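You operate a simulated robot arm through the tools that you are given. There is no shell and no other tool.

The job below is to be done with a simulated two-armed robot. You get a single attempt, and the scene is never put back.

## Task
Demagnetise the small table's blue-sealed medium bearing, leave it on the meter and switch the demagnetiser off.
Fine: Red knob to ON, pass it slowly over the plate, lift it clear, knob back to OFF. Where these are worked on the way, their far stop is far enough and under half their travel is too little: red knob.

The check looks at the end state, three seconds after you hand in, the way a careful person would. Anything else that was tipped, shoved, dropped, spilled or broken makes it a failure.

## Robot
Two 7-joint arms with two-finger parallel grippers on one trunk that stands fixed in place. Base frame: the origin is at the foot of the trunk, x ahead of it, y to its left, z up. Readings come in m, rad, newtons and seconds.
The left shoulder is at [0.07, 0.133, 1.276], the right one opposite. With the tool pointing down near the work surface each hand reaches from about 0.1 to 0.62 m from the base axis, measured 20 degrees to its own side. Payload 1.57 kg a hand.
Tool frame (each hand has its own): the origin (TCP) lies between the finger pads and is the grasp point; the fingertips stand 0.03 m ahead of it; z points along the fingers, y is the line along which they close. Largest opening 0.08 m; finger width 0.017, thickness 0.012; the body of the gripper, 0.04 by 0.082 m, starts 0.08 m behind the TCP.
Orientation is told as [roll, pitch, yaw] about the base's x, y, z axes, in that order, counted from this pose: with the fingers straight down and closing along the base's y, the tool's x points along the base's -x, its y along +y and its z along -z.

## Interface
- The arms move only by the tool drive_tool. It takes "left_deltas", "right_deltas" or both (then of equal length, played together; a hand with none holds still); each is text: rows parted by semicolons, each of 7 numbers parted by spaces: the finger opening in m, from 0 to 0.08, then the shift along the tool's x, y, z in m, then the turn, a rotation vector about the tool's x, y, z in rad. In form: fingers x y z ax ay az; .... A call has 1 to 20 rows; each row is the pose to reach, as a shift and turn from the pose commanded when the call began, along the tool's axes at that moment. A row lasts 0.2 s, in which the tool goes at most 0.05 m and 0.15 rad; a call with a longer step from one row to the next is refused whole, and so is a gripper value outside its range. A pose out of reach is approached as far as the arm can. The call stops where the force on the tool passes 50 N (or 10 N more than at its start, if that is more) or the arm is blocked; 0.2 s more then pass. Each finger travels about 0.153 m/s and halts on what it meets, pressing with about 42 N; the grip force reading is that of the motor and also rises with nothing between the fingers. The clock runs only during rows and for 0.2 s after the last one: add rows that repeat a pose to give the fingers time. It gives the time, the measured TCP pose, the force on the tool (base axes), the opening and the grip force at its end, in the units of the frame above (readings bear some noise), with the torque about the TCP (base axes, N m) and any sound that the robot's microphone picked up.
- Cameras (640 x 400 px; columns grow to the right, rows downward): "scene" is now at [0.141, -0.0216, 1.5002]; the picture's right is [-0.25, -0.97, 0.00], its down [-0.68, 0.17, -0.71] and it looks along [0.69, -0.18, -0.70] (base axes); focal length 320 px, centre (320, 200). "left" rides on the left gripper at [0.072, 0.007, -0.122] in its tool frame; the picture's right is [-0.09, 1.00, 0.00], its down [-0.84, -0.08, -0.54] and it looks along [-0.54, -0.05, 0.84] (tool axes); focal length 238 px, centre (320, 200). "right" rides on the right gripper at [0.072, -0.007, -0.122] in its tool frame; the picture's right is [0.09, 1.00, 0.00], its down [-0.84, 0.08, -0.54] and it looks along [-0.54, 0.05, 0.84] (tool axes); focal length 238 px, centre (320, 200). There is no depth. A picture from a camera that has moved, and an enlarged one, comes with that camera's place and axes in the base frame and with its lens. The place of the scene camera against the robot may be out by one fixed shift of up to 0.018 m in any direction.
- camera(camera): a new picture of that camera. It takes no simulated time.
- move_column(by): slides the trunk up (or, below 0, down) by that many m; the arms and the scene camera ride with it, the base frame stays. It gives what a move gives, with no picture.
- pan_tilt(pan, tilt): turns the head with the scene camera to pan (to the left, within 1.501 rad either way) and tilt (down, from -0.506 to 1.204), counted from straight ahead of the robot. It gives what a move gives.
- close_up(camera, box): a new picture of the part [left, top, right, bottom] of that camera's present view, enlarged. It takes no simulated time.
- finish_job(): hands the job in; it is judged then, once.

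Nothing tells you positions but the pictures and the camera data. Unless the task says otherwise, let go and move clear before handing in.

The tools are called after "Request:" as name(argument=value, ...) on one line, values as JSON. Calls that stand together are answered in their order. drive_tool: Moves the arms, as the interface text tells. Its arguments: {"type":"object","properties":{"left_deltas":{"type":"string"},"right_deltas":{"type":"string"}},"required":[]} The other tools are called the same way: move_column (by) slides the trunk up or down; pan_tilt (pan, tilt) turns the head that bears the scene camera; camera (camera) takes a picture; close_up (camera, box) takes an enlarged picture of a part of a camera's view; finish_job () hands the job in.

At the start:

```text
clock: 0.0
left_position: [0.432, 0.1243, 1.2587]
left_tool_rot: [0.0, 0.001, 0.003]
left_contact_force: [0.7, 0.3, 0.5]
left_moment: [0.01, 0.0, 0.01]
left_gripper_width: 0.08
left_gripper_force: 0.1
right_position: [0.3748, -0.2749, 1.2379]
right_tool_rot: [0.001, -0.001, 0.001]
right_contact_force: [-0.2, -0.4, -1.2]
right_moment: [-0.02, 0.0, 0.01]
right_gripper_width: 0.08
right_gripper_force: 0.0
trunk travel left (down, up): [-0.85, 0.09]
head pan, tilt: [-0.251, 0.782]
```

scene: 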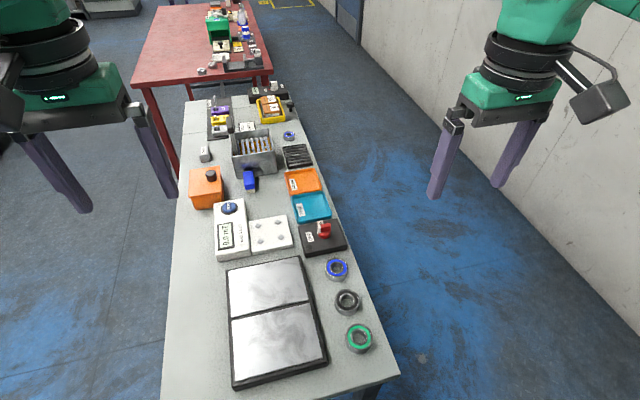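
right: 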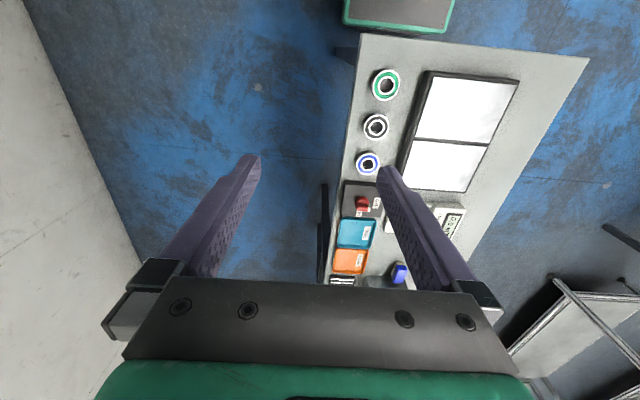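
left: 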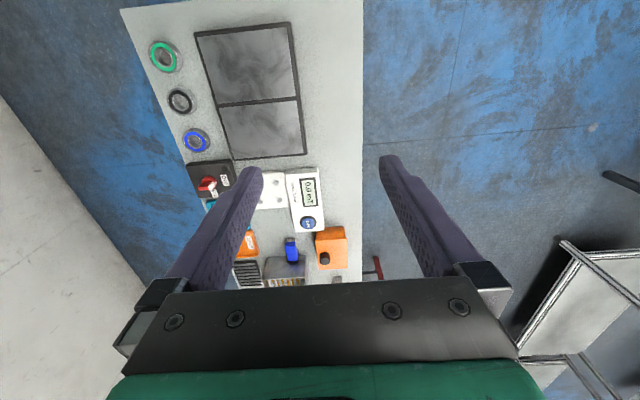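

I see a small table with a two-panel plate, three bearings (blue, black and green seals), a red knob on a dark box, a meter with a display, and other items further off. I'll look closer before moving.

Request:
close_up(camera="scene", box=[180, 180, 400, 318])

Request:
close_up(camera="scene", box=[180, 70, 340, 170])

Request:
close_up(camera="scene", box=[200, 240, 400, 400])

Request:
close_up(camera="left", box=[120, 10, 380, 290])

```text
2.90 times, centred on (290, 249) of scene
camera zoom: at [0.141, -0.0216, 1.5002], right [-0.25, -0.97, 0.0], down [-0.68, 0.17, -0.71], along [0.69, -0.18, -0.7], focal length 928 px, centre (407, 58)
```

zoom: 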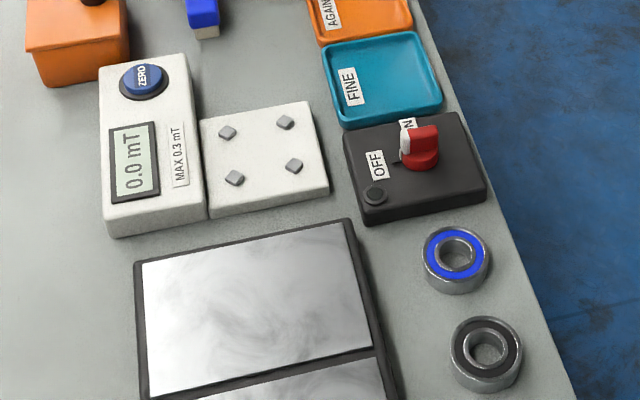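

```text
4.00 times, centred on (260, 120) of scene
camera zoom: at [0.141, -0.0216, 1.5002], right [-0.25, -0.97, 0.0], down [-0.68, 0.17, -0.71], along [0.69, -0.18, -0.7], focal length 1281 px, centre (560, 520)
```

zoom: 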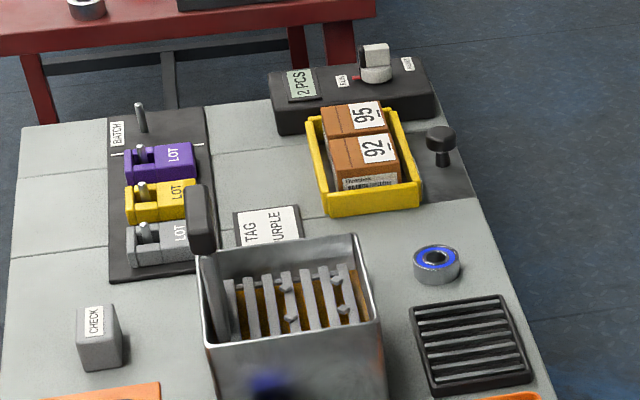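

```text
2.50 times, centred on (300, 320) of scene
camera zoom: at [0.141, -0.0216, 1.5002], right [-0.25, -0.97, 0.0], down [-0.68, 0.17, -0.71], along [0.69, -0.18, -0.7], focal length 801 px, centre (370, -100)
```

zoom: 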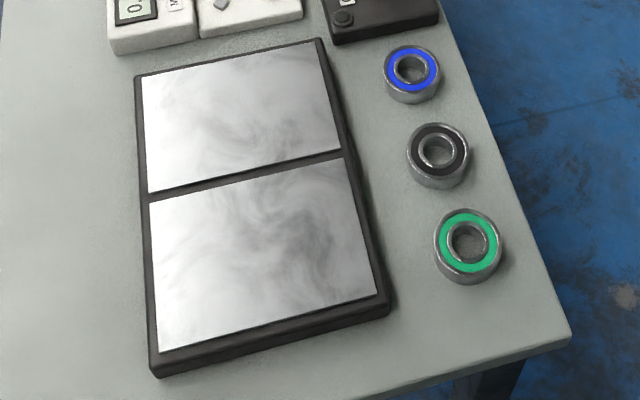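

```text
1.43 times, centred on (250, 150) of left
camera zoom: at [0.3597, 0.1315, 1.3815], right [0.09, 1.0, 0.0], down [0.84, -0.08, 0.54], along [0.54, -0.05, -0.84], focal length 340 px, centre (420, 271)
```

zoom: 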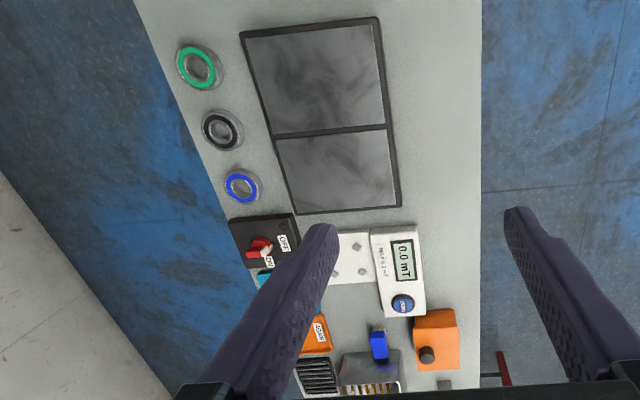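

There is one blue bearing next to the plate and another farther along, and more tables are in view. I'll look around with the head to work out which is the "small table".

Request:
pan_tilt(pan=0.3, tilt=0.35)

Request:
camera(camera="scene")

Request:
pan_tilt(pan=1.3, tilt=0.6)

Request:
camera(camera="scene")

Request:
pan_tilt(pan=-1.2, tilt=0.6)

Request:
camera(camera="scene")

Request:
pan_tilt(pan=-0.2, tilt=0.3)

Request:
camera(camera="scene")

```text
clock: 1.0
left_position: [0.4309, 0.1237, 1.2597]
left_tool_rot: [0.001, 0.001, 0.001]
left_contact_force: [0.5, 0.3, 0.2]
left_moment: [-0.02, -0.04, -0.02]
left_gripper_width: 0.0801
left_gripper_force: 0.1
right_position: [0.3732, -0.2743, 1.2377]
right_tool_rot: [0.002, 0.001, 0.002]
right_contact_force: [0.7, -1.0, -0.9]
right_moment: [-0.03, 0.02, 0.0]
right_gripper_width: 0.0799
right_gripper_force: 0.0
trunk travel left (down, up): [-0.85, 0.09]
head pan, tilt: [0.3, 0.351]
```

```text
taken
camera scene: at [0.151, 0.026, 1.5384], right [0.29, -0.96, 0.0], down [-0.33, -0.1, -0.94], along [0.9, 0.28, -0.34], focal length 320 px, centre (320, 200)
```

scene: 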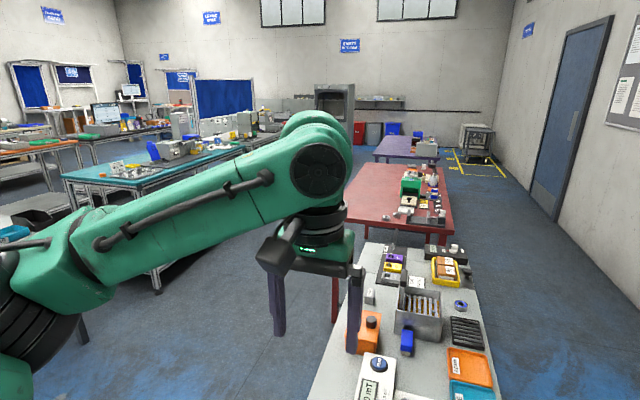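

```text
clock: 2.2
left_position: [0.4313, 0.1255, 1.2585]
left_tool_rot: [-0.001, 0.0, 0.002]
left_contact_force: [1.4, -0.2, 0.0]
left_moment: [-0.01, 0.02, -0.02]
left_gripper_width: 0.0803
left_gripper_force: 0.0
right_position: [0.3753, -0.2737, 1.2373]
right_tool_rot: [0.002, 0.001, -0.001]
right_contact_force: [-0.7, -0.1, -0.3]
right_moment: [0.02, 0.0, -0.01]
right_gripper_width: 0.08
right_gripper_force: 0.0
trunk travel left (down, up): [-0.85, 0.09]
head pan, tilt: [1.3, 0.6]
```

```text
taken
camera scene: at [0.0859, 0.0838, 1.5157], right [0.96, -0.27, 0.0], down [-0.15, -0.54, -0.83], along [0.22, 0.8, -0.56], focal length 320 px, centre (320, 200)
```

scene: 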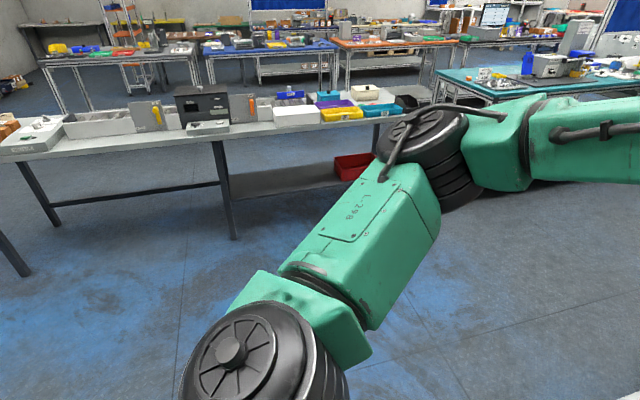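

```text
clock: 4.5
left_position: [0.4319, 0.1241, 1.2598]
left_tool_rot: [0.0, 0.001, 0.002]
left_contact_force: [0.4, 0.7, -0.4]
left_moment: [0.02, 0.02, -0.03]
left_gripper_width: 0.0802
left_gripper_force: 0.1
right_position: [0.3736, -0.275, 1.2386]
right_tool_rot: [0.002, 0.001, 0.001]
right_contact_force: [-0.4, -0.1, 0.2]
right_moment: [-0.04, -0.01, -0.01]
right_gripper_width: 0.08
right_gripper_force: 0.1
trunk travel left (down, up): [-0.85, 0.09]
head pan, tilt: [-1.201, 0.6]
```

```text
taken
camera scene: at [0.0941, -0.0837, 1.5157], right [-0.93, -0.36, 0.0], down [-0.2, 0.53, -0.83], along [0.3, -0.77, -0.56], focal length 320 px, centre (320, 200)
```

scene: 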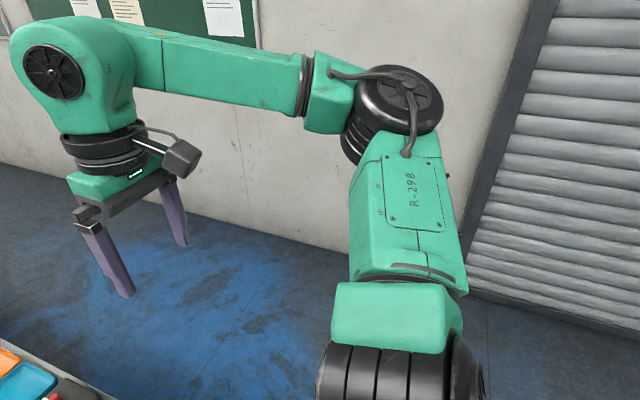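

```text
clock: 5.8
left_position: [0.4323, 0.1244, 1.2588]
left_tool_rot: [-0.001, 0.001, 0.001]
left_contact_force: [-0.4, -0.2, -0.1]
left_moment: [0.02, 0.0, -0.02]
left_gripper_width: 0.0801
left_gripper_force: 0.0
right_position: [0.3751, -0.2747, 1.2381]
right_tool_rot: [0.001, -0.001, 0.0]
right_contact_force: [0.3, 0.0, 0.2]
right_moment: [0.01, 0.0, -0.02]
right_gripper_width: 0.0798
right_gripper_force: 0.0
trunk travel left (down, up): [-0.85, 0.09]
head pan, tilt: [-0.201, 0.3]
```

```text
taken
camera scene: at [0.1536, -0.0201, 1.5432], right [-0.2, -0.98, 0.0], down [-0.29, 0.06, -0.96], along [0.94, -0.19, -0.3], focal length 320 px, centre (320, 200)
```

scene: 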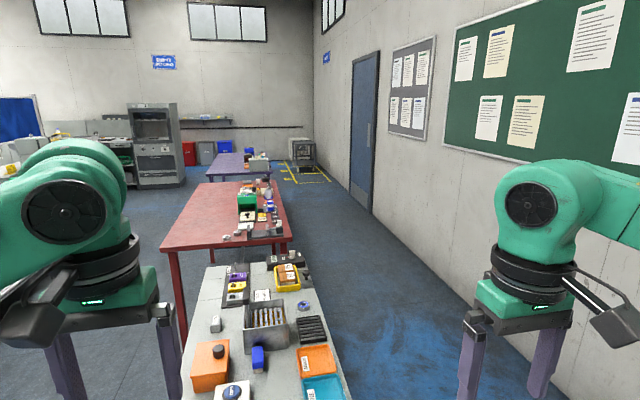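

The grey table in front is the only one in reach. Of the two blue-sealed bearings on it, the near one measures about 50 mm and the far one about 40 mm and is out of reach. Next I'll take steeper views to locate everything more exactly.

Request:
pan_tilt(pan=-0.1, tilt=1.0)

Request:
camera(camera="scene")

Request:
close_up(camera="right", box=[320, 60, 520, 290])

Request:
close_up(camera="scene", box=[240, 60, 400, 170])

```text
clock: 6.8
left_position: [0.4322, 0.1241, 1.259]
left_tool_rot: [0.0, 0.001, 0.001]
left_contact_force: [-0.1, -0.3, -0.1]
left_moment: [-0.02, 0.0, 0.01]
left_gripper_width: 0.0798
left_gripper_force: 0.1
right_position: [0.3742, -0.2746, 1.239]
right_tool_rot: [0.001, -0.001, 0.001]
right_contact_force: [1.3, 0.1, 0.4]
right_moment: [0.0, -0.02, -0.03]
right_gripper_width: 0.0801
right_gripper_force: 0.1
trunk travel left (down, up): [-0.85, 0.09]
head pan, tilt: [-0.099, 1.0]
```

```text
taken
camera scene: at [0.1315, -0.0083, 1.4838], right [-0.1, -0.99, 0.0], down [-0.84, 0.08, -0.54], along [0.54, -0.05, -0.84], focal length 320 px, centre (320, 200)
```

scene: 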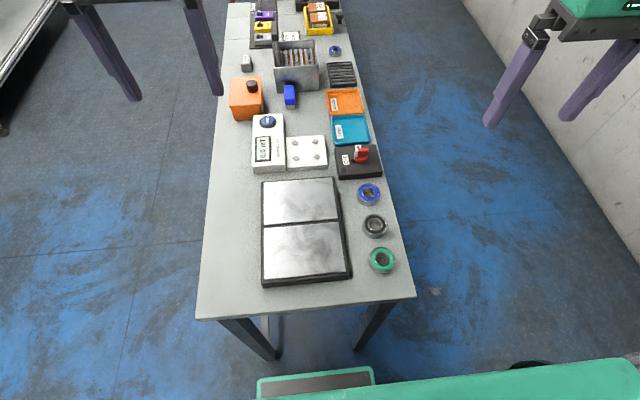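

```text
1.74 times, centred on (420, 175) of right
camera zoom: at [0.3027, -0.2799, 1.36], right [-0.09, 1.0, 0.0], down [0.84, 0.08, 0.54], along [0.54, 0.05, -0.84], focal length 414 px, centre (146, 244)
```

zoom: 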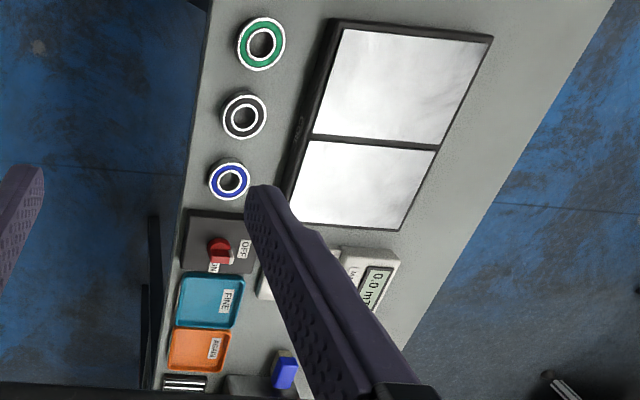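

```text
3.64 times, centred on (320, 115) of scene
camera zoom: at [0.1315, -0.0083, 1.4838], right [-0.1, -0.99, 0.0], down [-0.84, 0.08, -0.54], along [0.54, -0.05, -0.84], focal length 1165 px, centre (320, 509)
```

zoom: 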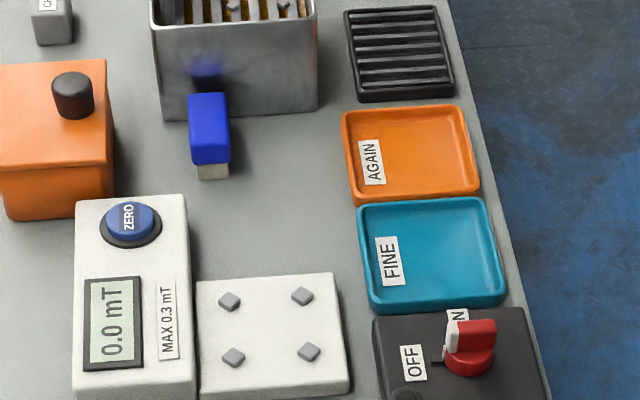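

The near blue bearing triangulates to about (0.508, -0.154, 0.88). The red knob is near (0.594, -0.152, 0.90) and the four-nub meter pad near (0.645, -0.02). I'll bring the right hand over for a better look.

Request:
drive_tool(right_deltas="0.08 -0.02 0.015 0.025 0 0 0; 0.08 -0.04 0.03 0.05 0 0 0; 0.08 -0.06 0.045 0.075 0 0 0; 0.08 -0.08 0.06 0.1 0 0 0; 0.08 -0.1 0.075 0.125 0 0 0; 0.08 -0.12 0.09 0.15 0 0 0; 0.08 -0.13 0.105 0.17 0 0 0; 0.08 -0.13 0.12 0.18 0 0 0")

Request:
camera(camera="right")

Request:
camera(camera="scene")

```text
clock: 8.7
left_position: [0.4321, 0.1251, 1.2583]
left_tool_rot: [0.001, 0.001, 0.002]
left_contact_force: [-0.7, -0.3, 0.8]
left_moment: [0.0, 0.02, 0.01]
left_gripper_width: 0.0799
left_gripper_force: 0.0
right_position: [0.5037, -0.1543, 1.0594]
right_tool_rot: [0.002, 0.0, -0.002]
right_contact_force: [-0.1, -0.5, 0.4]
right_moment: [0.02, -0.01, 0.02]
right_gripper_width: 0.0802
right_gripper_force: 0.0
trunk travel left (down, up): [-0.85, 0.09]
head pan, tilt: [-0.099, 1.0]
```

```text
taken
camera right: at [0.4315, -0.1595, 1.1805], right [-0.09, 1.0, 0.0], down [0.84, 0.07, 0.54], along [0.54, 0.05, -0.84], focal length 238 px, centre (320, 200)
```

right: 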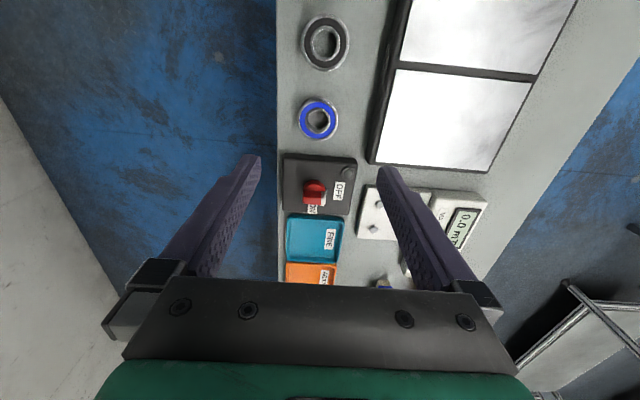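

```text
taken
camera scene: at [0.1315, -0.008, 1.4837], right [-0.1, -1.0, 0.0], down [-0.84, 0.08, -0.54], along [0.54, -0.05, -0.84], focal length 320 px, centre (320, 200)
```

scene: 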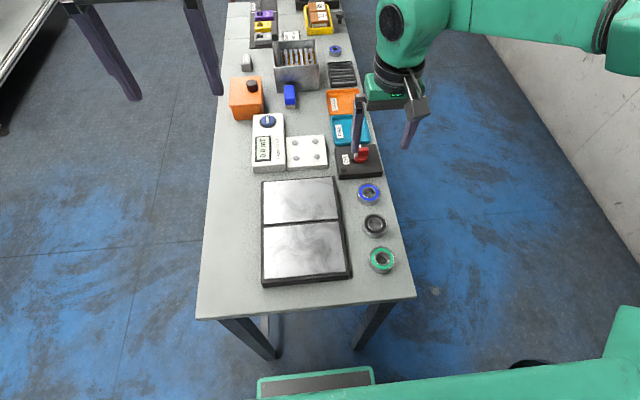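

Request:
close_up(camera="right", box=[260, 90, 380, 290])

Request:
close_up(camera="right", box=[280, 10, 500, 150])

Request:
close_up(camera="scene", box=[330, 130, 410, 180])

```text
2.00 times, centred on (320, 190) of right
camera zoom: at [0.4315, -0.1595, 1.1805], right [-0.09, 1.0, 0.0], down [0.84, 0.07, 0.54], along [0.54, 0.05, -0.84], focal length 477 px, centre (320, 220)
```

zoom: 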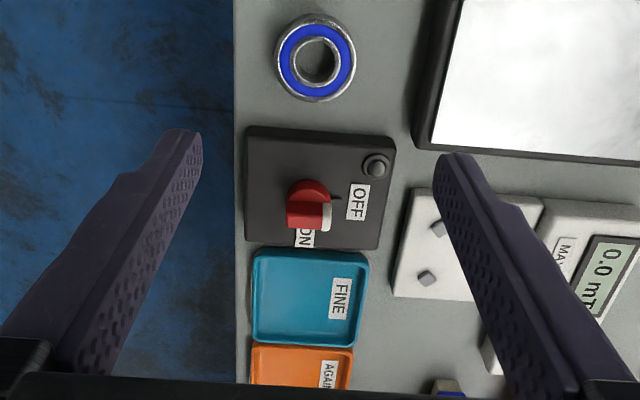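

```text
2.86 times, centred on (390, 80) of right
camera zoom: at [0.4315, -0.1595, 1.1805], right [-0.09, 1.0, 0.0], down [0.84, 0.07, 0.54], along [0.54, 0.05, -0.84], focal length 681 px, centre (120, 543)
```

zoom: 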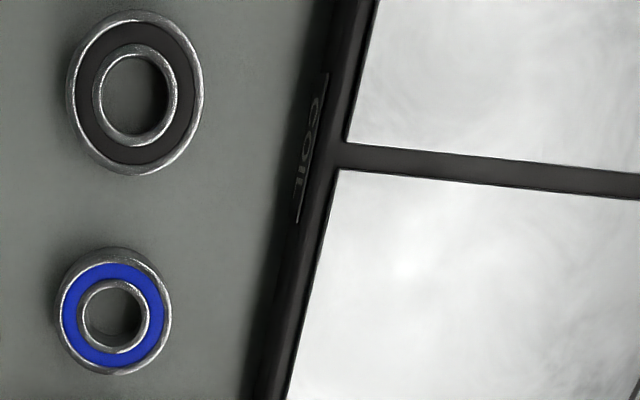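

```text
8.00 times, centred on (370, 155) of scene
camera zoom: at [0.1315, -0.008, 1.4837], right [-0.1, -1.0, 0.0], down [-0.84, 0.08, -0.54], along [0.54, -0.05, -0.84], focal length 2563 px, centre (-80, 560)
```

zoom: 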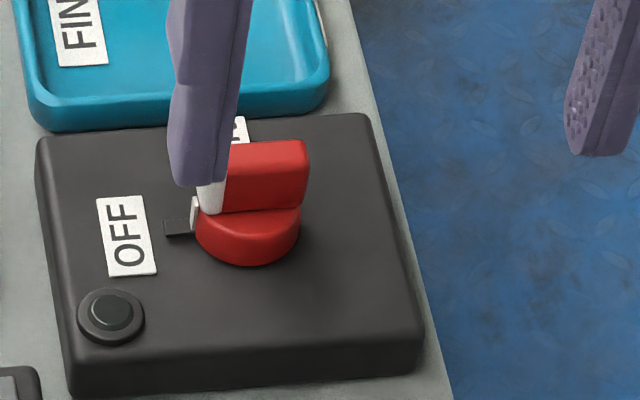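

The bar of the knob lies along y with its white end pointing at OFF. ON is on the far side, so the turn is 90° clockwise seen from above. The large plate is marked COIL. I'll turn the right hand 90° above the knob so the fingers close across the bar.

Request:
drive_tool(right_deltas="0.08 -0.009 0 0.002 0 0 -0.143; 0.08 -0.018 0 0.005 0 0 -0.286; 0.08 -0.027 0.001 0.008 0 0 -0.429; 0.08 -0.036 0.001 0.01 0 0 -0.571; 0.08 -0.045 0.001 0.013 0 0 -0.714; 0.08 -0.054 0.001 0.017 0 0 -0.857; 0.08 -0.063 0.002 0.02 0 0 -1.0; 0.08 -0.072 0.002 0.023 0 0 -1.143; 0.08 -0.08 0.002 0.025 0 0 -1.286; 0.08 -0.088 0.002 0.027 0 0 -1.428; 0.08 -0.093 0.002 0.03 0 0 -1.571; 0.08 -0.093 0.002 0.03 0 0 -1.571")

Request:
camera(camera="right")

Request:
camera(camera="scene")

```text
clock: 11.2
left_position: [0.4319, 0.1258, 1.2586]
left_tool_rot: [-0.002, 0.001, 0.002]
left_contact_force: [-0.8, -0.4, -0.1]
left_moment: [0.0, -0.03, 0.0]
left_gripper_width: 0.0801
left_gripper_force: 0.0
right_position: [0.3221, -0.1367, 0.9157]
right_tool_rot: [-0.202, -0.022, 1.501]
right_contact_force: [-0.7, 0.3, 0.3]
right_moment: [0.0, -0.01, 0.04]
right_gripper_width: 0.08
right_gripper_force: 0.0
right hand out of reach, approached as far as the arm can: row 1, 2, 3, 4, 5, 6, 7, 8, 9, 10, 11, 12
trunk travel left (down, up): [-0.85, 0.09]
head pan, tilt: [-0.099, 1.0]
```

```text
taken
camera right: at [0.2997, -0.2076, 1.0354], right [-0.98, -0.02, -0.2], down [-0.13, 0.84, 0.53], along [0.16, 0.55, -0.82], focal length 238 px, centre (320, 200)
```

right: 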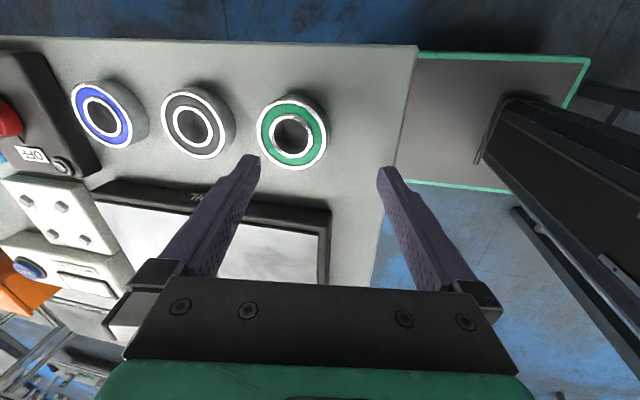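

```text
taken
camera scene: at [0.1309, -0.0067, 1.4838], right [-0.1, -1.0, 0.0], down [-0.84, 0.08, -0.54], along [0.54, -0.05, -0.84], focal length 320 px, centre (320, 200)
```

scene: 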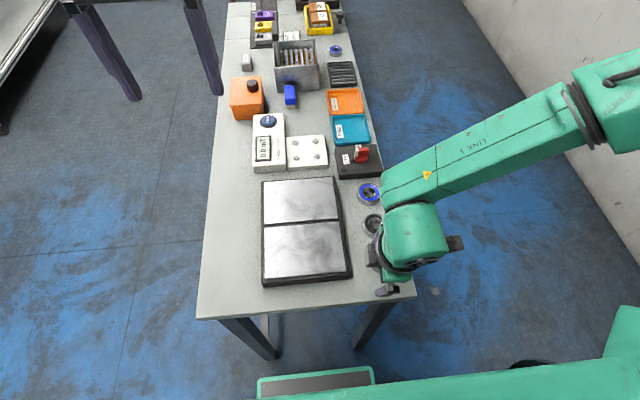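

The pose was out of reach and the arm wandered to a low spot near the table edge. Nothing looks disturbed. I'll send one no-move row to see how commands are now counted.

Request:
drive_tool(right_deltas="0.08 0 0 0 0 0 0")

```text
clock: 11.7
left_position: [0.4321, 0.1243, 1.2597]
left_tool_rot: [-0.002, 0.002, 0.001]
left_contact_force: [-0.3, 0.6, -0.5]
left_moment: [0.02, -0.01, 0.0]
left_gripper_width: 0.0799
left_gripper_force: 0.0
right_position: [0.3225, -0.1377, 0.9155]
right_tool_rot: [-0.203, -0.023, 1.501]
right_contact_force: [-0.7, 0.4, -0.5]
right_moment: [0.02, 0.05, -0.02]
right_gripper_width: 0.0801
right_gripper_force: 0.0
trunk travel left (down, up): [-0.85, 0.09]
head pan, tilt: [-0.099, 1.0]
```

The commands now count from the actual pose. I'll lift the hand clear, level it and then lower the trunk, which should help the reach.

Request:
drive_tool(right_deltas="0.08 0 0 -0.04 0 0 0; 0.08 0 0 -0.08 0 0 0; 0.08 0 0 -0.12 0 0 0; 0.08 0 0 -0.16 -0.1 0 0; 0.08 0 0 -0.2 -0.2 0 0")

Request:
camera(camera="scene")

```text
clock: 12.8
left_position: [0.4283, 0.1246, 1.2606]
left_tool_rot: [-0.002, -0.002, 0.0]
left_contact_force: [0.3, -0.8, -0.3]
left_moment: [-0.02, 0.0, 0.01]
left_gripper_width: 0.08
left_gripper_force: 0.1
right_position: [0.2042, -0.0742, 1.0949]
right_tool_rot: [-0.007, -0.016, 1.493]
right_contact_force: [-0.3, 0.0, 1.0]
right_moment: [-0.02, -0.03, 0.01]
right_gripper_width: 0.0799
right_gripper_force: 0.1
right hand out of reach, approached as far as the arm can: row 2, 3, 4, 5
trunk travel left (down, up): [-0.85, 0.09]
head pan, tilt: [-0.099, 1.0]
```

```text
taken
camera scene: at [0.1278, -0.0074, 1.484], right [-0.1, -0.99, 0.0], down [-0.84, 0.08, -0.54], along [0.54, -0.05, -0.84], focal length 320 px, centre (320, 200)
```

scene: 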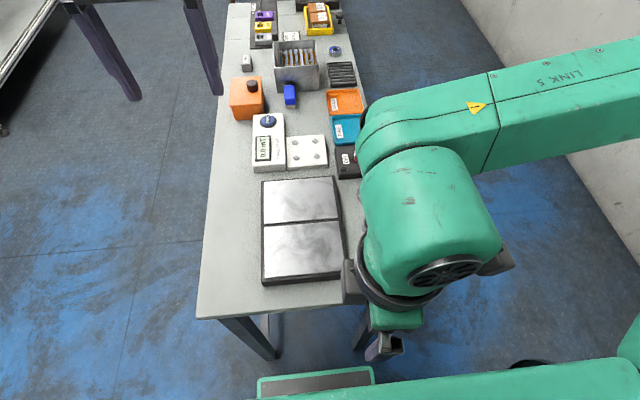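

That yaw direction runs into the wrist's limits. I'll go back to yaw 0 at a comfortable place, then test the other direction.

Request:
drive_tool(right_deltas="0.08 0.018 -0.018 -0.01 0 0 0.149; 0.08 0.037 -0.037 -0.02 0 0 0.298; 0.08 0.056 -0.056 -0.03 0 0 0.447; 0.08 0.074 -0.074 -0.04 0 0 0.596; 0.08 0.093 -0.093 -0.05 0 0 0.745; 0.08 0.112 -0.112 -0.06 0 0 0.894; 0.08 0.13 -0.13 -0.07 0 0 1.043; 0.08 0.149 -0.149 -0.08 0 0 1.192; 0.08 0.167 -0.167 -0.09 0 0 1.341; 0.08 0.186 -0.185 -0.1 0 0 1.49; 0.08 0.186 -0.185 -0.1 0 0 1.49")

Request:
camera(camera="scene")

```text
clock: 15.2
left_position: [0.4322, 0.1245, 1.2593]
left_tool_rot: [0.0, -0.001, 0.002]
left_contact_force: [0.8, -0.4, 0.6]
left_moment: [-0.03, 0.03, 0.0]
left_gripper_width: 0.0802
left_gripper_force: 0.0
right_position: [0.3804, -0.2773, 1.1887]
right_tool_rot: [0.021, -0.003, 0.006]
right_contact_force: [-0.2, -0.3, 0.8]
right_moment: [0.01, -0.03, 0.0]
right_gripper_width: 0.0803
right_gripper_force: 0.0
trunk travel left (down, up): [-0.85, 0.09]
head pan, tilt: [-0.099, 1.0]
```

```text
taken
camera scene: at [0.1314, -0.0082, 1.4837], right [-0.1, -1.0, 0.0], down [-0.84, 0.08, -0.54], along [0.54, -0.05, -0.84], focal length 320 px, centre (320, 200)
```

scene: 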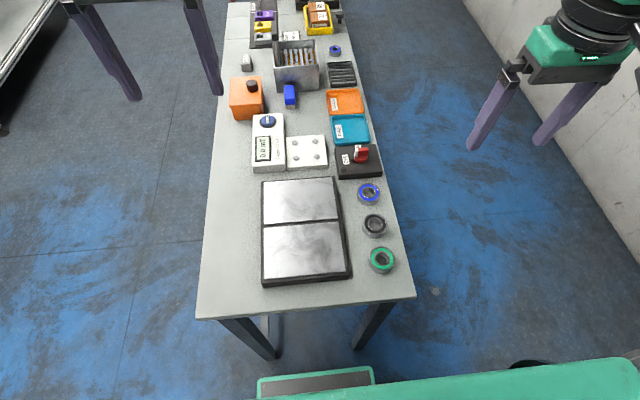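

I'll lower the trunk by 0.15 m so the shoulders sit closer to working height, then test the reach in small steps.

Request:
move_column(by=-0.15)

Request:
drive_tool(right_deltas="0.08 -0.02 0.02 0 0 0 0; 0.08 -0.04 0.04 0 0 0 0; 0.08 -0.06 0.06 0 0 0 0; 0.08 -0.08 0.08 0 0 0 0; 0.08 -0.1 0.1 0 0 0 0; 0.08 -0.12 0.12 0 0 0 0")

```text
clock: 17.0
left_position: [0.4331, 0.1234, 1.1097]
left_tool_rot: [-0.001, 0.0, 0.002]
left_contact_force: [0.3, 0.0, -0.6]
left_moment: [-0.03, 0.02, 0.03]
left_gripper_width: 0.0801
left_gripper_force: 0.0
right_position: [0.3823, -0.2767, 1.0382]
right_tool_rot: [0.022, -0.003, 0.011]
right_contact_force: [-0.3, 0.4, 0.2]
right_moment: [0.01, 0.01, 0.01]
right_gripper_width: 0.0801
right_gripper_force: 0.1
trunk travel left (down, up): [-0.7, 0.24]
head pan, tilt: [-0.099, 1.0]
```

```text
clock: 18.4
left_position: [0.4346, 0.125, 1.1084]
left_tool_rot: [0.0, 0.0, 0.002]
left_contact_force: [0.1, 0.1, -0.1]
left_moment: [0.01, 0.0, -0.02]
left_gripper_width: 0.0799
left_gripper_force: 0.0
right_position: [0.5013, -0.1531, 1.0413]
right_tool_rot: [0.02, -0.003, 0.008]
right_contact_force: [1.3, 0.9, 0.1]
right_moment: [-0.01, 0.04, 0.01]
right_gripper_width: 0.0798
right_gripper_force: 0.1
trunk travel left (down, up): [-0.7, 0.24]
head pan, tilt: [-0.099, 1.0]
```

Request:
drive_tool(right_deltas="0.08 -0.03 0 0 0 0 0; 0.08 -0.05 0 0 0 0 0")

```text
clock: 19.0
left_position: [0.4314, 0.1249, 1.1092]
left_tool_rot: [0.001, 0.001, 0.002]
left_contact_force: [1.0, -0.7, 0.2]
left_moment: [-0.02, -0.04, 0.03]
left_gripper_width: 0.08
left_gripper_force: 0.1
right_position: [0.5271, -0.1699, 1.037]
right_tool_rot: [0.023, -0.003, 0.008]
right_contact_force: [0.2, -0.2, -0.4]
right_moment: [0.03, -0.02, -0.01]
right_gripper_width: 0.0802
right_gripper_force: 0.1
right hand out of reach, approached as far as the arm can: row 1, 2
trunk travel left (down, up): [-0.7, 0.24]
head pan, tilt: [-0.099, 1.0]
```

Reach shrinks as the trunk drops, so the wrist must be well above the TCP. I'll raise the trunk again and test outward from a low TCP height.

Request:
move_column(by=0.15)

Request:
drive_tool(right_deltas="0.08 0.01 0 0.04 0 0 0; 0.08 0.02 0.005 0.08 0 0 0; 0.08 0.03 0.01 0.12 0 0 0; 0.08 0.03 0.015 0.16 0 0 0; 0.08 0.03 0.017 0.2 0 0 0")

Request:
drive_tool(right_deltas="0.08 -0.02 0 0 0 0 0; 0.08 -0.04 0 0 0 0 0")

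```text
clock: 20.8
left_position: [0.4314, 0.125, 1.2584]
left_tool_rot: [0.001, 0.001, 0.002]
left_contact_force: [0.0, -0.2, 0.7]
left_moment: [0.02, 0.05, 0.02]
left_gripper_width: 0.0799
left_gripper_force: 0.0
right_position: [0.5266, -0.1692, 1.186]
right_tool_rot: [0.023, -0.005, 0.011]
right_contact_force: [-0.1, 0.9, 0.2]
right_moment: [-0.01, 0.02, 0.0]
right_gripper_width: 0.0797
right_gripper_force: 0.2
trunk travel left (down, up): [-0.85, 0.09]
head pan, tilt: [-0.099, 1.0]
```

```text
clock: 21.9
left_position: [0.4327, 0.1232, 1.2588]
left_tool_rot: [0.002, 0.002, 0.002]
left_contact_force: [0.1, -0.6, -0.3]
left_moment: [-0.02, 0.01, 0.0]
left_gripper_width: 0.0798
left_gripper_force: 0.0
right_position: [0.4802, -0.1589, 0.9981]
right_tool_rot: [0.025, -0.009, 0.011]
right_contact_force: [-0.3, 0.3, -0.1]
right_moment: [0.04, -0.02, 0.01]
right_gripper_width: 0.0798
right_gripper_force: 0.1
right hand out of reach, approached as far as the arm can: row 4, 5
trunk travel left (down, up): [-0.85, 0.09]
head pan, tilt: [-0.099, 1.0]
```

```text
clock: 22.6
left_position: [0.4322, 0.1239, 1.2591]
left_tool_rot: [0.001, -0.001, 0.003]
left_contact_force: [0.4, 1.4, -0.6]
left_moment: [-0.02, 0.0, -0.02]
left_gripper_width: 0.0799
left_gripper_force: 0.1
right_position: [0.4973, -0.174, 1.0121]
right_tool_rot: [0.022, -0.007, 0.012]
right_contact_force: [-0.4, 0.7, -0.5]
right_moment: [0.03, 0.0, -0.02]
right_gripper_width: 0.0801
right_gripper_force: 0.1
right hand out of reach, approached as far as the arm can: row 1, 2
trunk travel left (down, up): [-0.85, 0.09]
head pan, tilt: [-0.099, 1.0]
```

The reach shrinks when the TCP sits lower against the shoulder, so I'll test with the trunk lower still and the hand kept well above the table.

Request:
drive_tool(right_deltas="0.08 0.02 0 -0.04 0 0 0; 0.08 0.03 0 -0.08 0 0 0; 0.08 0.03 0 -0.12 0 0 0; 0.08 0.03 0 -0.16 0 0 0; 0.08 0.03 0 -0.2 0 0 0; 0.08 0.03 0 -0.24 0 0 0; 0.08 0.03 0 -0.27 0 0 0")

Request:
move_column(by=-0.25)

Request:
drive_tool(right_deltas="0.08 -0.03 0 0 0 0 0; 0.08 -0.06 0 0 0 0 0; 0.08 -0.08 0 0 0 0 0")

Request:
camera(camera="scene")

```text
clock: 24.1
left_position: [0.4312, 0.1247, 1.2593]
left_tool_rot: [-0.001, 0.001, 0.003]
left_contact_force: [-0.3, 0.0, -0.4]
left_moment: [0.02, 0.03, -0.03]
left_gripper_width: 0.0801
left_gripper_force: 0.1
right_position: [0.4666, -0.1791, 1.2827]
right_tool_rot: [0.022, -0.006, 0.011]
right_contact_force: [0.1, 0.4, -0.4]
right_moment: [0.01, -0.03, 0.01]
right_gripper_width: 0.0802
right_gripper_force: 0.0
trunk travel left (down, up): [-0.85, 0.09]
head pan, tilt: [-0.099, 1.0]
```

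```text
clock: 26.7
left_position: [0.4325, 0.1249, 1.0085]
left_tool_rot: [0.0, -0.001, 0.002]
left_contact_force: [0.4, 1.1, 1.3]
left_moment: [0.0, -0.01, 0.03]
left_gripper_width: 0.08
left_gripper_force: 0.0
right_position: [0.4663, -0.1801, 1.0306]
right_tool_rot: [0.023, -0.003, 0.011]
right_contact_force: [-0.4, -1.3, -0.8]
right_moment: [-0.02, 0.0, 0.02]
right_gripper_width: 0.0798
right_gripper_force: 0.0
trunk travel left (down, up): [-0.6, 0.34]
head pan, tilt: [-0.099, 1.0]
```

```text
clock: 27.5
left_position: [0.4328, 0.1239, 1.0081]
left_tool_rot: [-0.002, -0.001, 0.003]
left_contact_force: [-0.1, 0.7, 0.2]
left_moment: [-0.04, 0.01, -0.02]
left_gripper_width: 0.0798
left_gripper_force: 0.1
right_position: [0.5112, -0.1983, 1.0269]
right_tool_rot: [0.019, -0.006, 0.012]
right_contact_force: [-0.1, -0.7, 0.7]
right_moment: [-0.03, 0.01, 0.0]
right_gripper_width: 0.0802
right_gripper_force: 0.1
right hand out of reach, approached as far as the arm can: row 2, 3
trunk travel left (down, up): [-0.6, 0.34]
head pan, tilt: [-0.099, 1.0]
```

```text
taken
camera scene: at [0.1319, -0.008, 1.2336], right [-0.1, -0.99, 0.0], down [-0.84, 0.08, -0.54], along [0.54, -0.05, -0.84], focal length 320 px, centre (320, 200)
```

scene: 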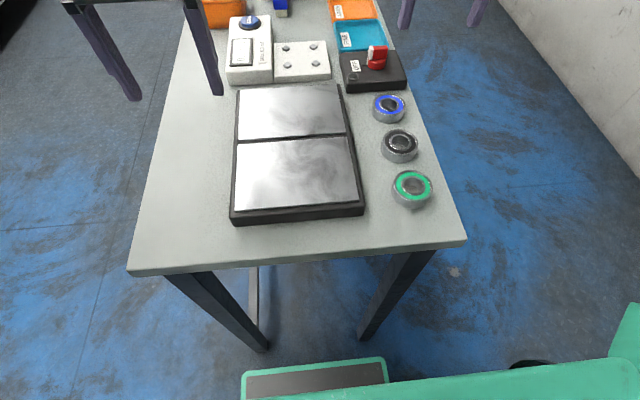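

Request:
pan_tilt(pan=-0.9, tilt=0.3)

Request:
camera(camera="scene")

Request:
camera(camera="left")

```text
clock: 28.7
left_position: [0.4324, 0.1246, 1.0082]
left_tool_rot: [-0.001, 0.002, 0.003]
left_contact_force: [-0.5, -0.3, 0.9]
left_moment: [-0.03, 0.0, -0.01]
left_gripper_width: 0.08
left_gripper_force: 0.0
right_position: [0.5115, -0.1962, 1.0283]
right_tool_rot: [0.019, -0.006, 0.014]
right_contact_force: [-0.6, 0.3, -0.6]
right_moment: [0.0, 0.0, -0.02]
right_gripper_width: 0.0799
right_gripper_force: 0.1
trunk travel left (down, up): [-0.6, 0.34]
head pan, tilt: [-0.901, 0.3]
```

```text
taken
camera scene: at [0.1203, -0.0744, 1.2931], right [-0.78, -0.62, 0.0], down [-0.18, 0.23, -0.95], along [0.59, -0.75, -0.3], focal length 320 px, centre (320, 200)
```

scene: 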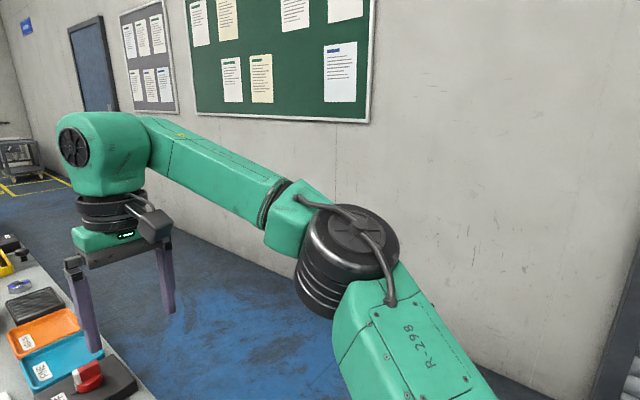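

```text
taken
camera left: at [0.3598, 0.1316, 1.1315], right [0.09, 1.0, 0.0], down [0.84, -0.08, 0.54], along [0.54, -0.05, -0.84], focal length 238 px, centre (320, 200)
```

left: 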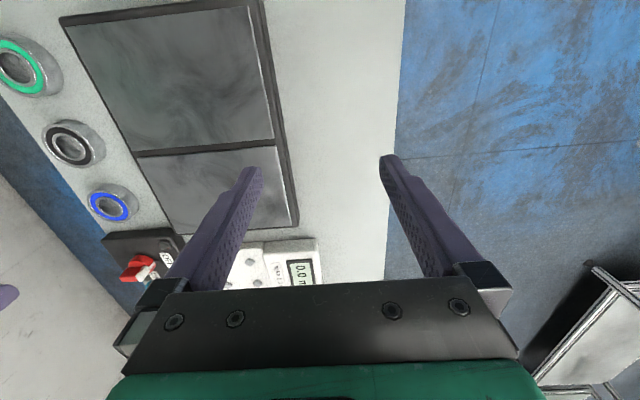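

The elbow isn't stretched, so it's the wrist yaw that limits the reach. I'll test turning the hand the other way, toward negative yaw, at a safe height.

Request:
drive_tool(right_deltas="0.08 0.02 0 0 0 0 0.14; 0.08 0.04 0 0 0 0 0.28; 0.08 0.04 0 0 0 0 0.42; 0.08 0.04 0 0 0 0 0.56; 0.08 0.04 0 0 0 0 0.7")

Request:
camera(camera="scene")

```text
clock: 29.9
left_position: [0.432, 0.1243, 1.0094]
left_tool_rot: [-0.001, -0.001, 0.001]
left_contact_force: [0.6, 1.0, -0.1]
left_moment: [0.08, -0.02, 0.0]
left_gripper_width: 0.08
left_gripper_force: 0.1
right_position: [0.4707, -0.1975, 1.029]
right_tool_rot: [0.021, 0.01, -0.693]
right_contact_force: [0.4, 0.7, 0.3]
right_moment: [-0.02, 0.0, 0.01]
right_gripper_width: 0.0801
right_gripper_force: 0.0
trunk travel left (down, up): [-0.6, 0.34]
head pan, tilt: [-0.901, 0.3]
```

```text
taken
camera scene: at [0.12, -0.0744, 1.2932], right [-0.78, -0.62, 0.0], down [-0.18, 0.23, -0.96], along [0.59, -0.75, -0.3], focal length 320 px, centre (320, 200)
```

scene: 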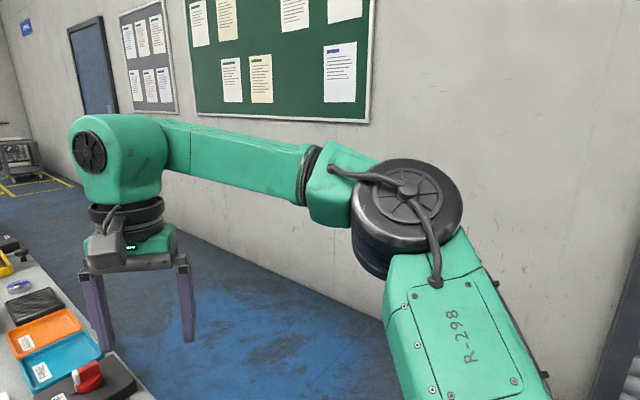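

Negative yaw works. Now I'll test how far it extends from here.

Request:
drive_tool(right_deltas="0.08 -0.0226 0.0385 0 0 0 0; 0.08 -0.0452 0.077 0 0 0 0; 0.08 -0.0678 0.1155 0 0 0 0")

Request:
camera(camera="scene")

```text
clock: 30.7
left_position: [0.4341, 0.1254, 1.0077]
left_tool_rot: [-0.002, 0.001, 0.002]
left_contact_force: [-0.1, -0.4, -0.4]
left_moment: [-0.02, 0.0, 0.02]
left_gripper_width: 0.0802
left_gripper_force: 0.0
right_position: [0.5165, -0.166, 0.9811]
right_tool_rot: [0.021, 0.012, -0.692]
right_contact_force: [0.1, 0.0, -0.1]
right_moment: [-0.03, 0.03, 0.0]
right_gripper_width: 0.0801
right_gripper_force: 0.1
right hand out of reach, approached as far as the arm can: row 1, 2, 3
trunk travel left (down, up): [-0.6, 0.34]
head pan, tilt: [-0.901, 0.3]
```

```text
taken
camera scene: at [0.1226, -0.0741, 1.293], right [-0.78, -0.62, 0.0], down [-0.19, 0.23, -0.95], along [0.59, -0.75, -0.3], focal length 320 px, centre (320, 200)
```

scene: 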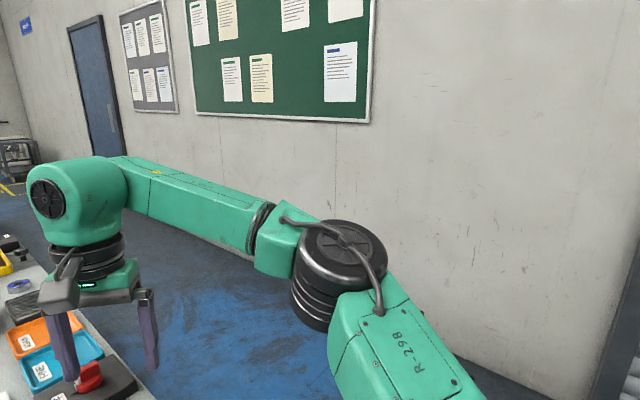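

The limit here looks like a side effect of how the elbow is swung out. I'll explore the reach at a more outward angle, with the trunk a bit higher and the hand kept well above the table.

Request:
move_column(by=0.1)

Request:
drive_tool(right_deltas="0.08 -0.02 -0.03 0 0 0 -0.14; 0.08 -0.04 -0.06 0 0 0 -0.28; 0.08 -0.047 -0.075 0 0 0 -0.4")

```text
clock: 32.0
left_position: [0.4326, 0.1237, 1.1092]
left_tool_rot: [0.0, -0.001, 0.003]
left_contact_force: [0.6, -0.7, 0.5]
left_moment: [0.03, -0.02, -0.03]
left_gripper_width: 0.08
left_gripper_force: 0.1
right_position: [0.5138, -0.1661, 1.0809]
right_tool_rot: [0.02, 0.011, -0.692]
right_contact_force: [0.5, 0.5, 0.0]
right_moment: [0.02, -0.01, -0.02]
right_gripper_width: 0.0799
right_gripper_force: 0.0
trunk travel left (down, up): [-0.7, 0.24]
head pan, tilt: [-0.901, 0.3]
```

```text
clock: 32.8
left_position: [0.4316, 0.1251, 1.1094]
left_tool_rot: [-0.001, 0.001, 0.002]
left_contact_force: [0.1, -0.2, 0.2]
left_moment: [0.01, 0.02, 0.0]
left_gripper_width: 0.0801
left_gripper_force: 0.0
right_position: [0.5024, -0.2529, 1.0796]
right_tool_rot: [0.023, 0.0, -0.289]
right_contact_force: [0.3, 0.0, -0.2]
right_moment: [-0.03, -0.02, -0.02]
right_gripper_width: 0.0802
right_gripper_force: 0.1
trunk travel left (down, up): [-0.7, 0.24]
head pan, tilt: [-0.901, 0.3]
```

Request:
drive_tool(right_deltas="0.08 -0.0288 0.0086 0.02 0 0 0; 0.08 -0.0575 0.017 0.04 0 0 0")

```text
clock: 33.4
left_position: [0.4348, 0.1242, 1.1089]
left_tool_rot: [-0.001, 0.003, 0.003]
left_contact_force: [0.2, 0.1, -0.4]
left_moment: [0.01, 0.01, 0.03]
left_gripper_width: 0.0801
left_gripper_force: 0.1
right_position: [0.5606, -0.2538, 1.0375]
right_tool_rot: [0.025, 0.0, -0.29]
right_contact_force: [-0.6, 0.9, 0.3]
right_moment: [0.01, 0.03, -0.03]
right_gripper_width: 0.0802
right_gripper_force: 0.1
right hand out of reach, approached as far as the arm can: row 2
trunk travel left (down, up): [-0.7, 0.24]
head pan, tilt: [-0.901, 0.3]
```

Reach is better further to the right side. I'll park the left hand out of the way, then probe whether the right hand can reach inward, which shows what limits the elbow.

Request:
drive_tool(left_deltas="0.08 0.02 0.034 -0.01 0 0 0; 0.08 0.04 0.068 -0.02 0 0 0; 0.08 0.06 0.1 -0.03 0 0 0; 0.08 0.08 0.13 -0.04 0 0 0", right_deltas="0.08 0.04 0.03 0 0 0 0.05; 0.08 0.075 0.065 0 0 0 0.1; 0.08 0.095 0.105 0 0 0 0.1; 0.08 0.115 0.145 0 0 0 0.1")

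Request:
camera(camera="scene")

```text
clock: 34.4
left_position: [0.3474, 0.2538, 1.1506]
left_tool_rot: [-0.004, -0.002, 0.001]
left_contact_force: [-0.6, 0.6, 0.5]
left_moment: [-0.02, -0.06, 0.0]
left_gripper_width: 0.0799
left_gripper_force: 0.1
right_position: [0.47, -0.0989, 1.038]
right_tool_rot: [0.024, -0.002, -0.392]
right_contact_force: [0.4, 0.8, -0.9]
right_moment: [-0.06, -0.04, 0.02]
right_gripper_width: 0.08
right_gripper_force: 0.0
right hand out of reach, approached as far as the arm can: row 4
trunk travel left (down, up): [-0.7, 0.24]
head pan, tilt: [-0.901, 0.3]
```

```text
taken
camera scene: at [0.1165, -0.0724, 1.3936], right [-0.78, -0.62, 0.0], down [-0.18, 0.23, -0.96], along [0.59, -0.75, -0.29], focal length 320 px, centre (320, 200)
```

scene: 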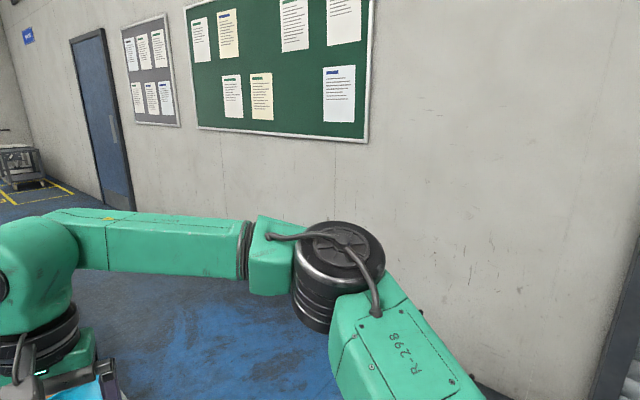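

At every limit the elbow sits in the same spot, so the shoulder joints seem to be clamped there. I'll look at the shoulder itself to understand the joint layout.

Request:
pan_tilt(pan=-1.3, tilt=0.9)

Request:
camera(camera="scene")

Request:
pan_tilt(pan=-0.6, tilt=0.6)

Request:
camera(camera="scene")

```text
clock: 35.4
left_position: [0.3516, 0.2527, 1.1502]
left_tool_rot: [0.001, -0.001, 0.003]
left_contact_force: [0.8, -0.2, -0.5]
left_moment: [-0.03, -0.01, 0.01]
left_gripper_width: 0.0802
left_gripper_force: 0.0
right_position: [0.4731, -0.099, 1.038]
right_tool_rot: [0.024, 0.002, -0.391]
right_contact_force: [-0.1, 0.3, 1.2]
right_moment: [-0.01, 0.03, 0.0]
right_gripper_width: 0.08
right_gripper_force: 0.0
trunk travel left (down, up): [-0.7, 0.24]
head pan, tilt: [-1.3, 0.901]
```

```text
taken
camera scene: at [0.0825, -0.074, 1.341], right [-0.96, -0.27, 0.0], down [-0.21, 0.75, -0.62], along [0.17, -0.6, -0.78], focal length 320 px, centre (320, 200)
```

scene: 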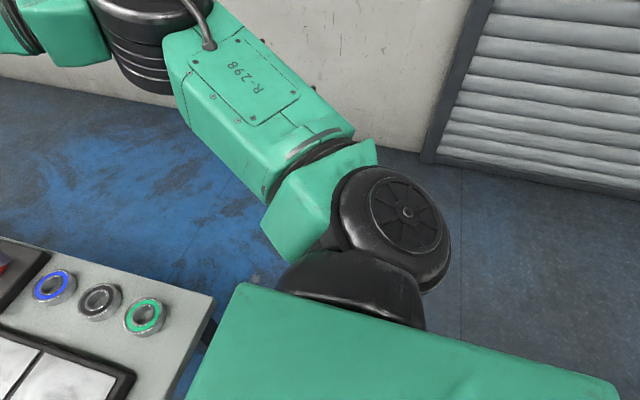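

```text
clock: 36.5
left_position: [0.3504, 0.253, 1.1488]
left_tool_rot: [-0.001, -0.001, 0.003]
left_contact_force: [-0.1, 1.0, -0.4]
left_moment: [0.01, 0.0, -0.01]
left_gripper_width: 0.08
left_gripper_force: 0.0
right_position: [0.4728, -0.0992, 1.0389]
right_tool_rot: [0.025, 0.003, -0.391]
right_contact_force: [0.2, -0.4, 0.2]
right_moment: [-0.02, 0.0, 0.03]
right_gripper_width: 0.0799
right_gripper_force: 0.0
trunk travel left (down, up): [-0.7, 0.24]
head pan, tilt: [-0.6, 0.6]
```

```text
taken
camera scene: at [0.135, -0.0513, 1.3657], right [-0.57, -0.82, 0.0], down [-0.47, 0.32, -0.82], along [0.68, -0.47, -0.57], focal length 320 px, centre (320, 200)
```

scene: 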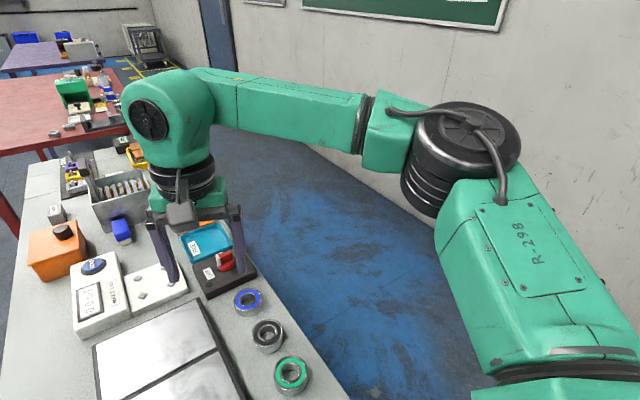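

The shoulder's second joint seems capped, which holds the elbow out. Tilting the hand forward is the practical way to gain reach. I'll raise and retract the hand, lower the trunk, then try a tilted approach high above the table.

Request:
drive_tool(right_deltas="0.08 0.02 -0.01 -0.04 0 0 0; 0.08 0.04 -0.02 -0.08 0 0 0; 0.08 0.06 -0.03 -0.12 0 0 0; 0.08 0.07 -0.04 -0.15 0 0 0", left_deltas="0.08 0 0 -0.04 0 0 0; 0.08 0 0 -0.08 0 0 0; 0.08 0 0 -0.08 0 0 0; 0.08 0 0 -0.08 0 0 0")

Request:
move_column(by=-0.15)

Request:
drive_tool(right_deltas="0.08 0 0 0 0 -0.12 0; 0.08 0 0 0 0 -0.24 0; 0.08 0 0 0 0 -0.36 0; 0.08 0 0 0 0 -0.5 0")

```text
clock: 37.5
left_position: [0.3505, 0.2519, 1.2302]
left_tool_rot: [0.002, -0.002, 0.001]
left_contact_force: [-0.5, -0.7, 1.1]
left_moment: [0.02, -0.03, -0.05]
left_gripper_width: 0.08
left_gripper_force: 0.1
right_position: [0.3939, -0.1148, 1.1889]
right_tool_rot: [0.024, 0.001, -0.391]
right_contact_force: [0.2, -0.1, 0.3]
right_moment: [0.01, -0.05, 0.05]
right_gripper_width: 0.08
right_gripper_force: 0.0
trunk travel left (down, up): [-0.7, 0.24]
head pan, tilt: [-0.6, 0.6]
```

```text
clock: 39.2
left_position: [0.3521, 0.253, 1.0792]
left_tool_rot: [0.0, -0.001, 0.003]
left_contact_force: [0.2, -0.3, -0.2]
left_moment: [0.0, -0.03, 0.02]
left_gripper_width: 0.0801
left_gripper_force: 0.1
right_position: [0.3949, -0.1147, 1.0392]
right_tool_rot: [0.026, 0.004, -0.39]
right_contact_force: [-0.9, 0.4, -0.4]
right_moment: [-0.03, -0.02, -0.02]
right_gripper_width: 0.0799
right_gripper_force: 0.1
trunk travel left (down, up): [-0.55, 0.39]
head pan, tilt: [-0.6, 0.6]
```

```text
clock: 40.2
left_position: [0.3509, 0.2534, 1.0792]
left_tool_rot: [-0.002, 0.0, 0.001]
left_contact_force: [-0.6, 0.2, -0.1]
left_moment: [0.05, 0.01, -0.03]
left_gripper_width: 0.0801
left_gripper_force: 0.0
right_position: [0.3942, -0.1131, 1.0399]
right_tool_rot: [0.029, -0.499, -0.405]
right_contact_force: [0.0, 0.8, -0.2]
right_moment: [0.01, -0.05, 0.02]
right_gripper_width: 0.0801
right_gripper_force: 0.1
trunk travel left (down, up): [-0.55, 0.39]
head pan, tilt: [-0.6, 0.6]
```

Tilting works. Next I'll swing the yaw to about +0.4 so the tilt points forward and left.

Request:
drive_tool(right_deltas="0.08 0 0 0 -0.064 0 -0.117; 0.08 0 0 0 -0.128 0 -0.234; 0.08 0 0 0 -0.192 0 -0.351; 0.08 0 0 0 -0.256 0 -0.468; 0.08 0 0 0 -0.32 0 -0.585; 0.08 0 0 0 -0.384 0 -0.702")

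```text
clock: 41.6
left_position: [0.3512, 0.2533, 1.0783]
left_tool_rot: [0.001, 0.001, 0.002]
left_contact_force: [-0.6, 0.2, 0.1]
left_moment: [0.02, -0.02, 0.0]
left_gripper_width: 0.0799
left_gripper_force: 0.1
right_position: [0.3962, -0.1143, 1.038]
right_tool_rot: [0.021, -0.513, 0.403]
right_contact_force: [0.6, 0.5, 0.1]
right_moment: [-0.03, -0.04, 0.0]
right_gripper_width: 0.08
right_gripper_force: 0.1
trunk travel left (down, up): [-0.55, 0.39]
head pan, tilt: [-0.6, 0.6]
```

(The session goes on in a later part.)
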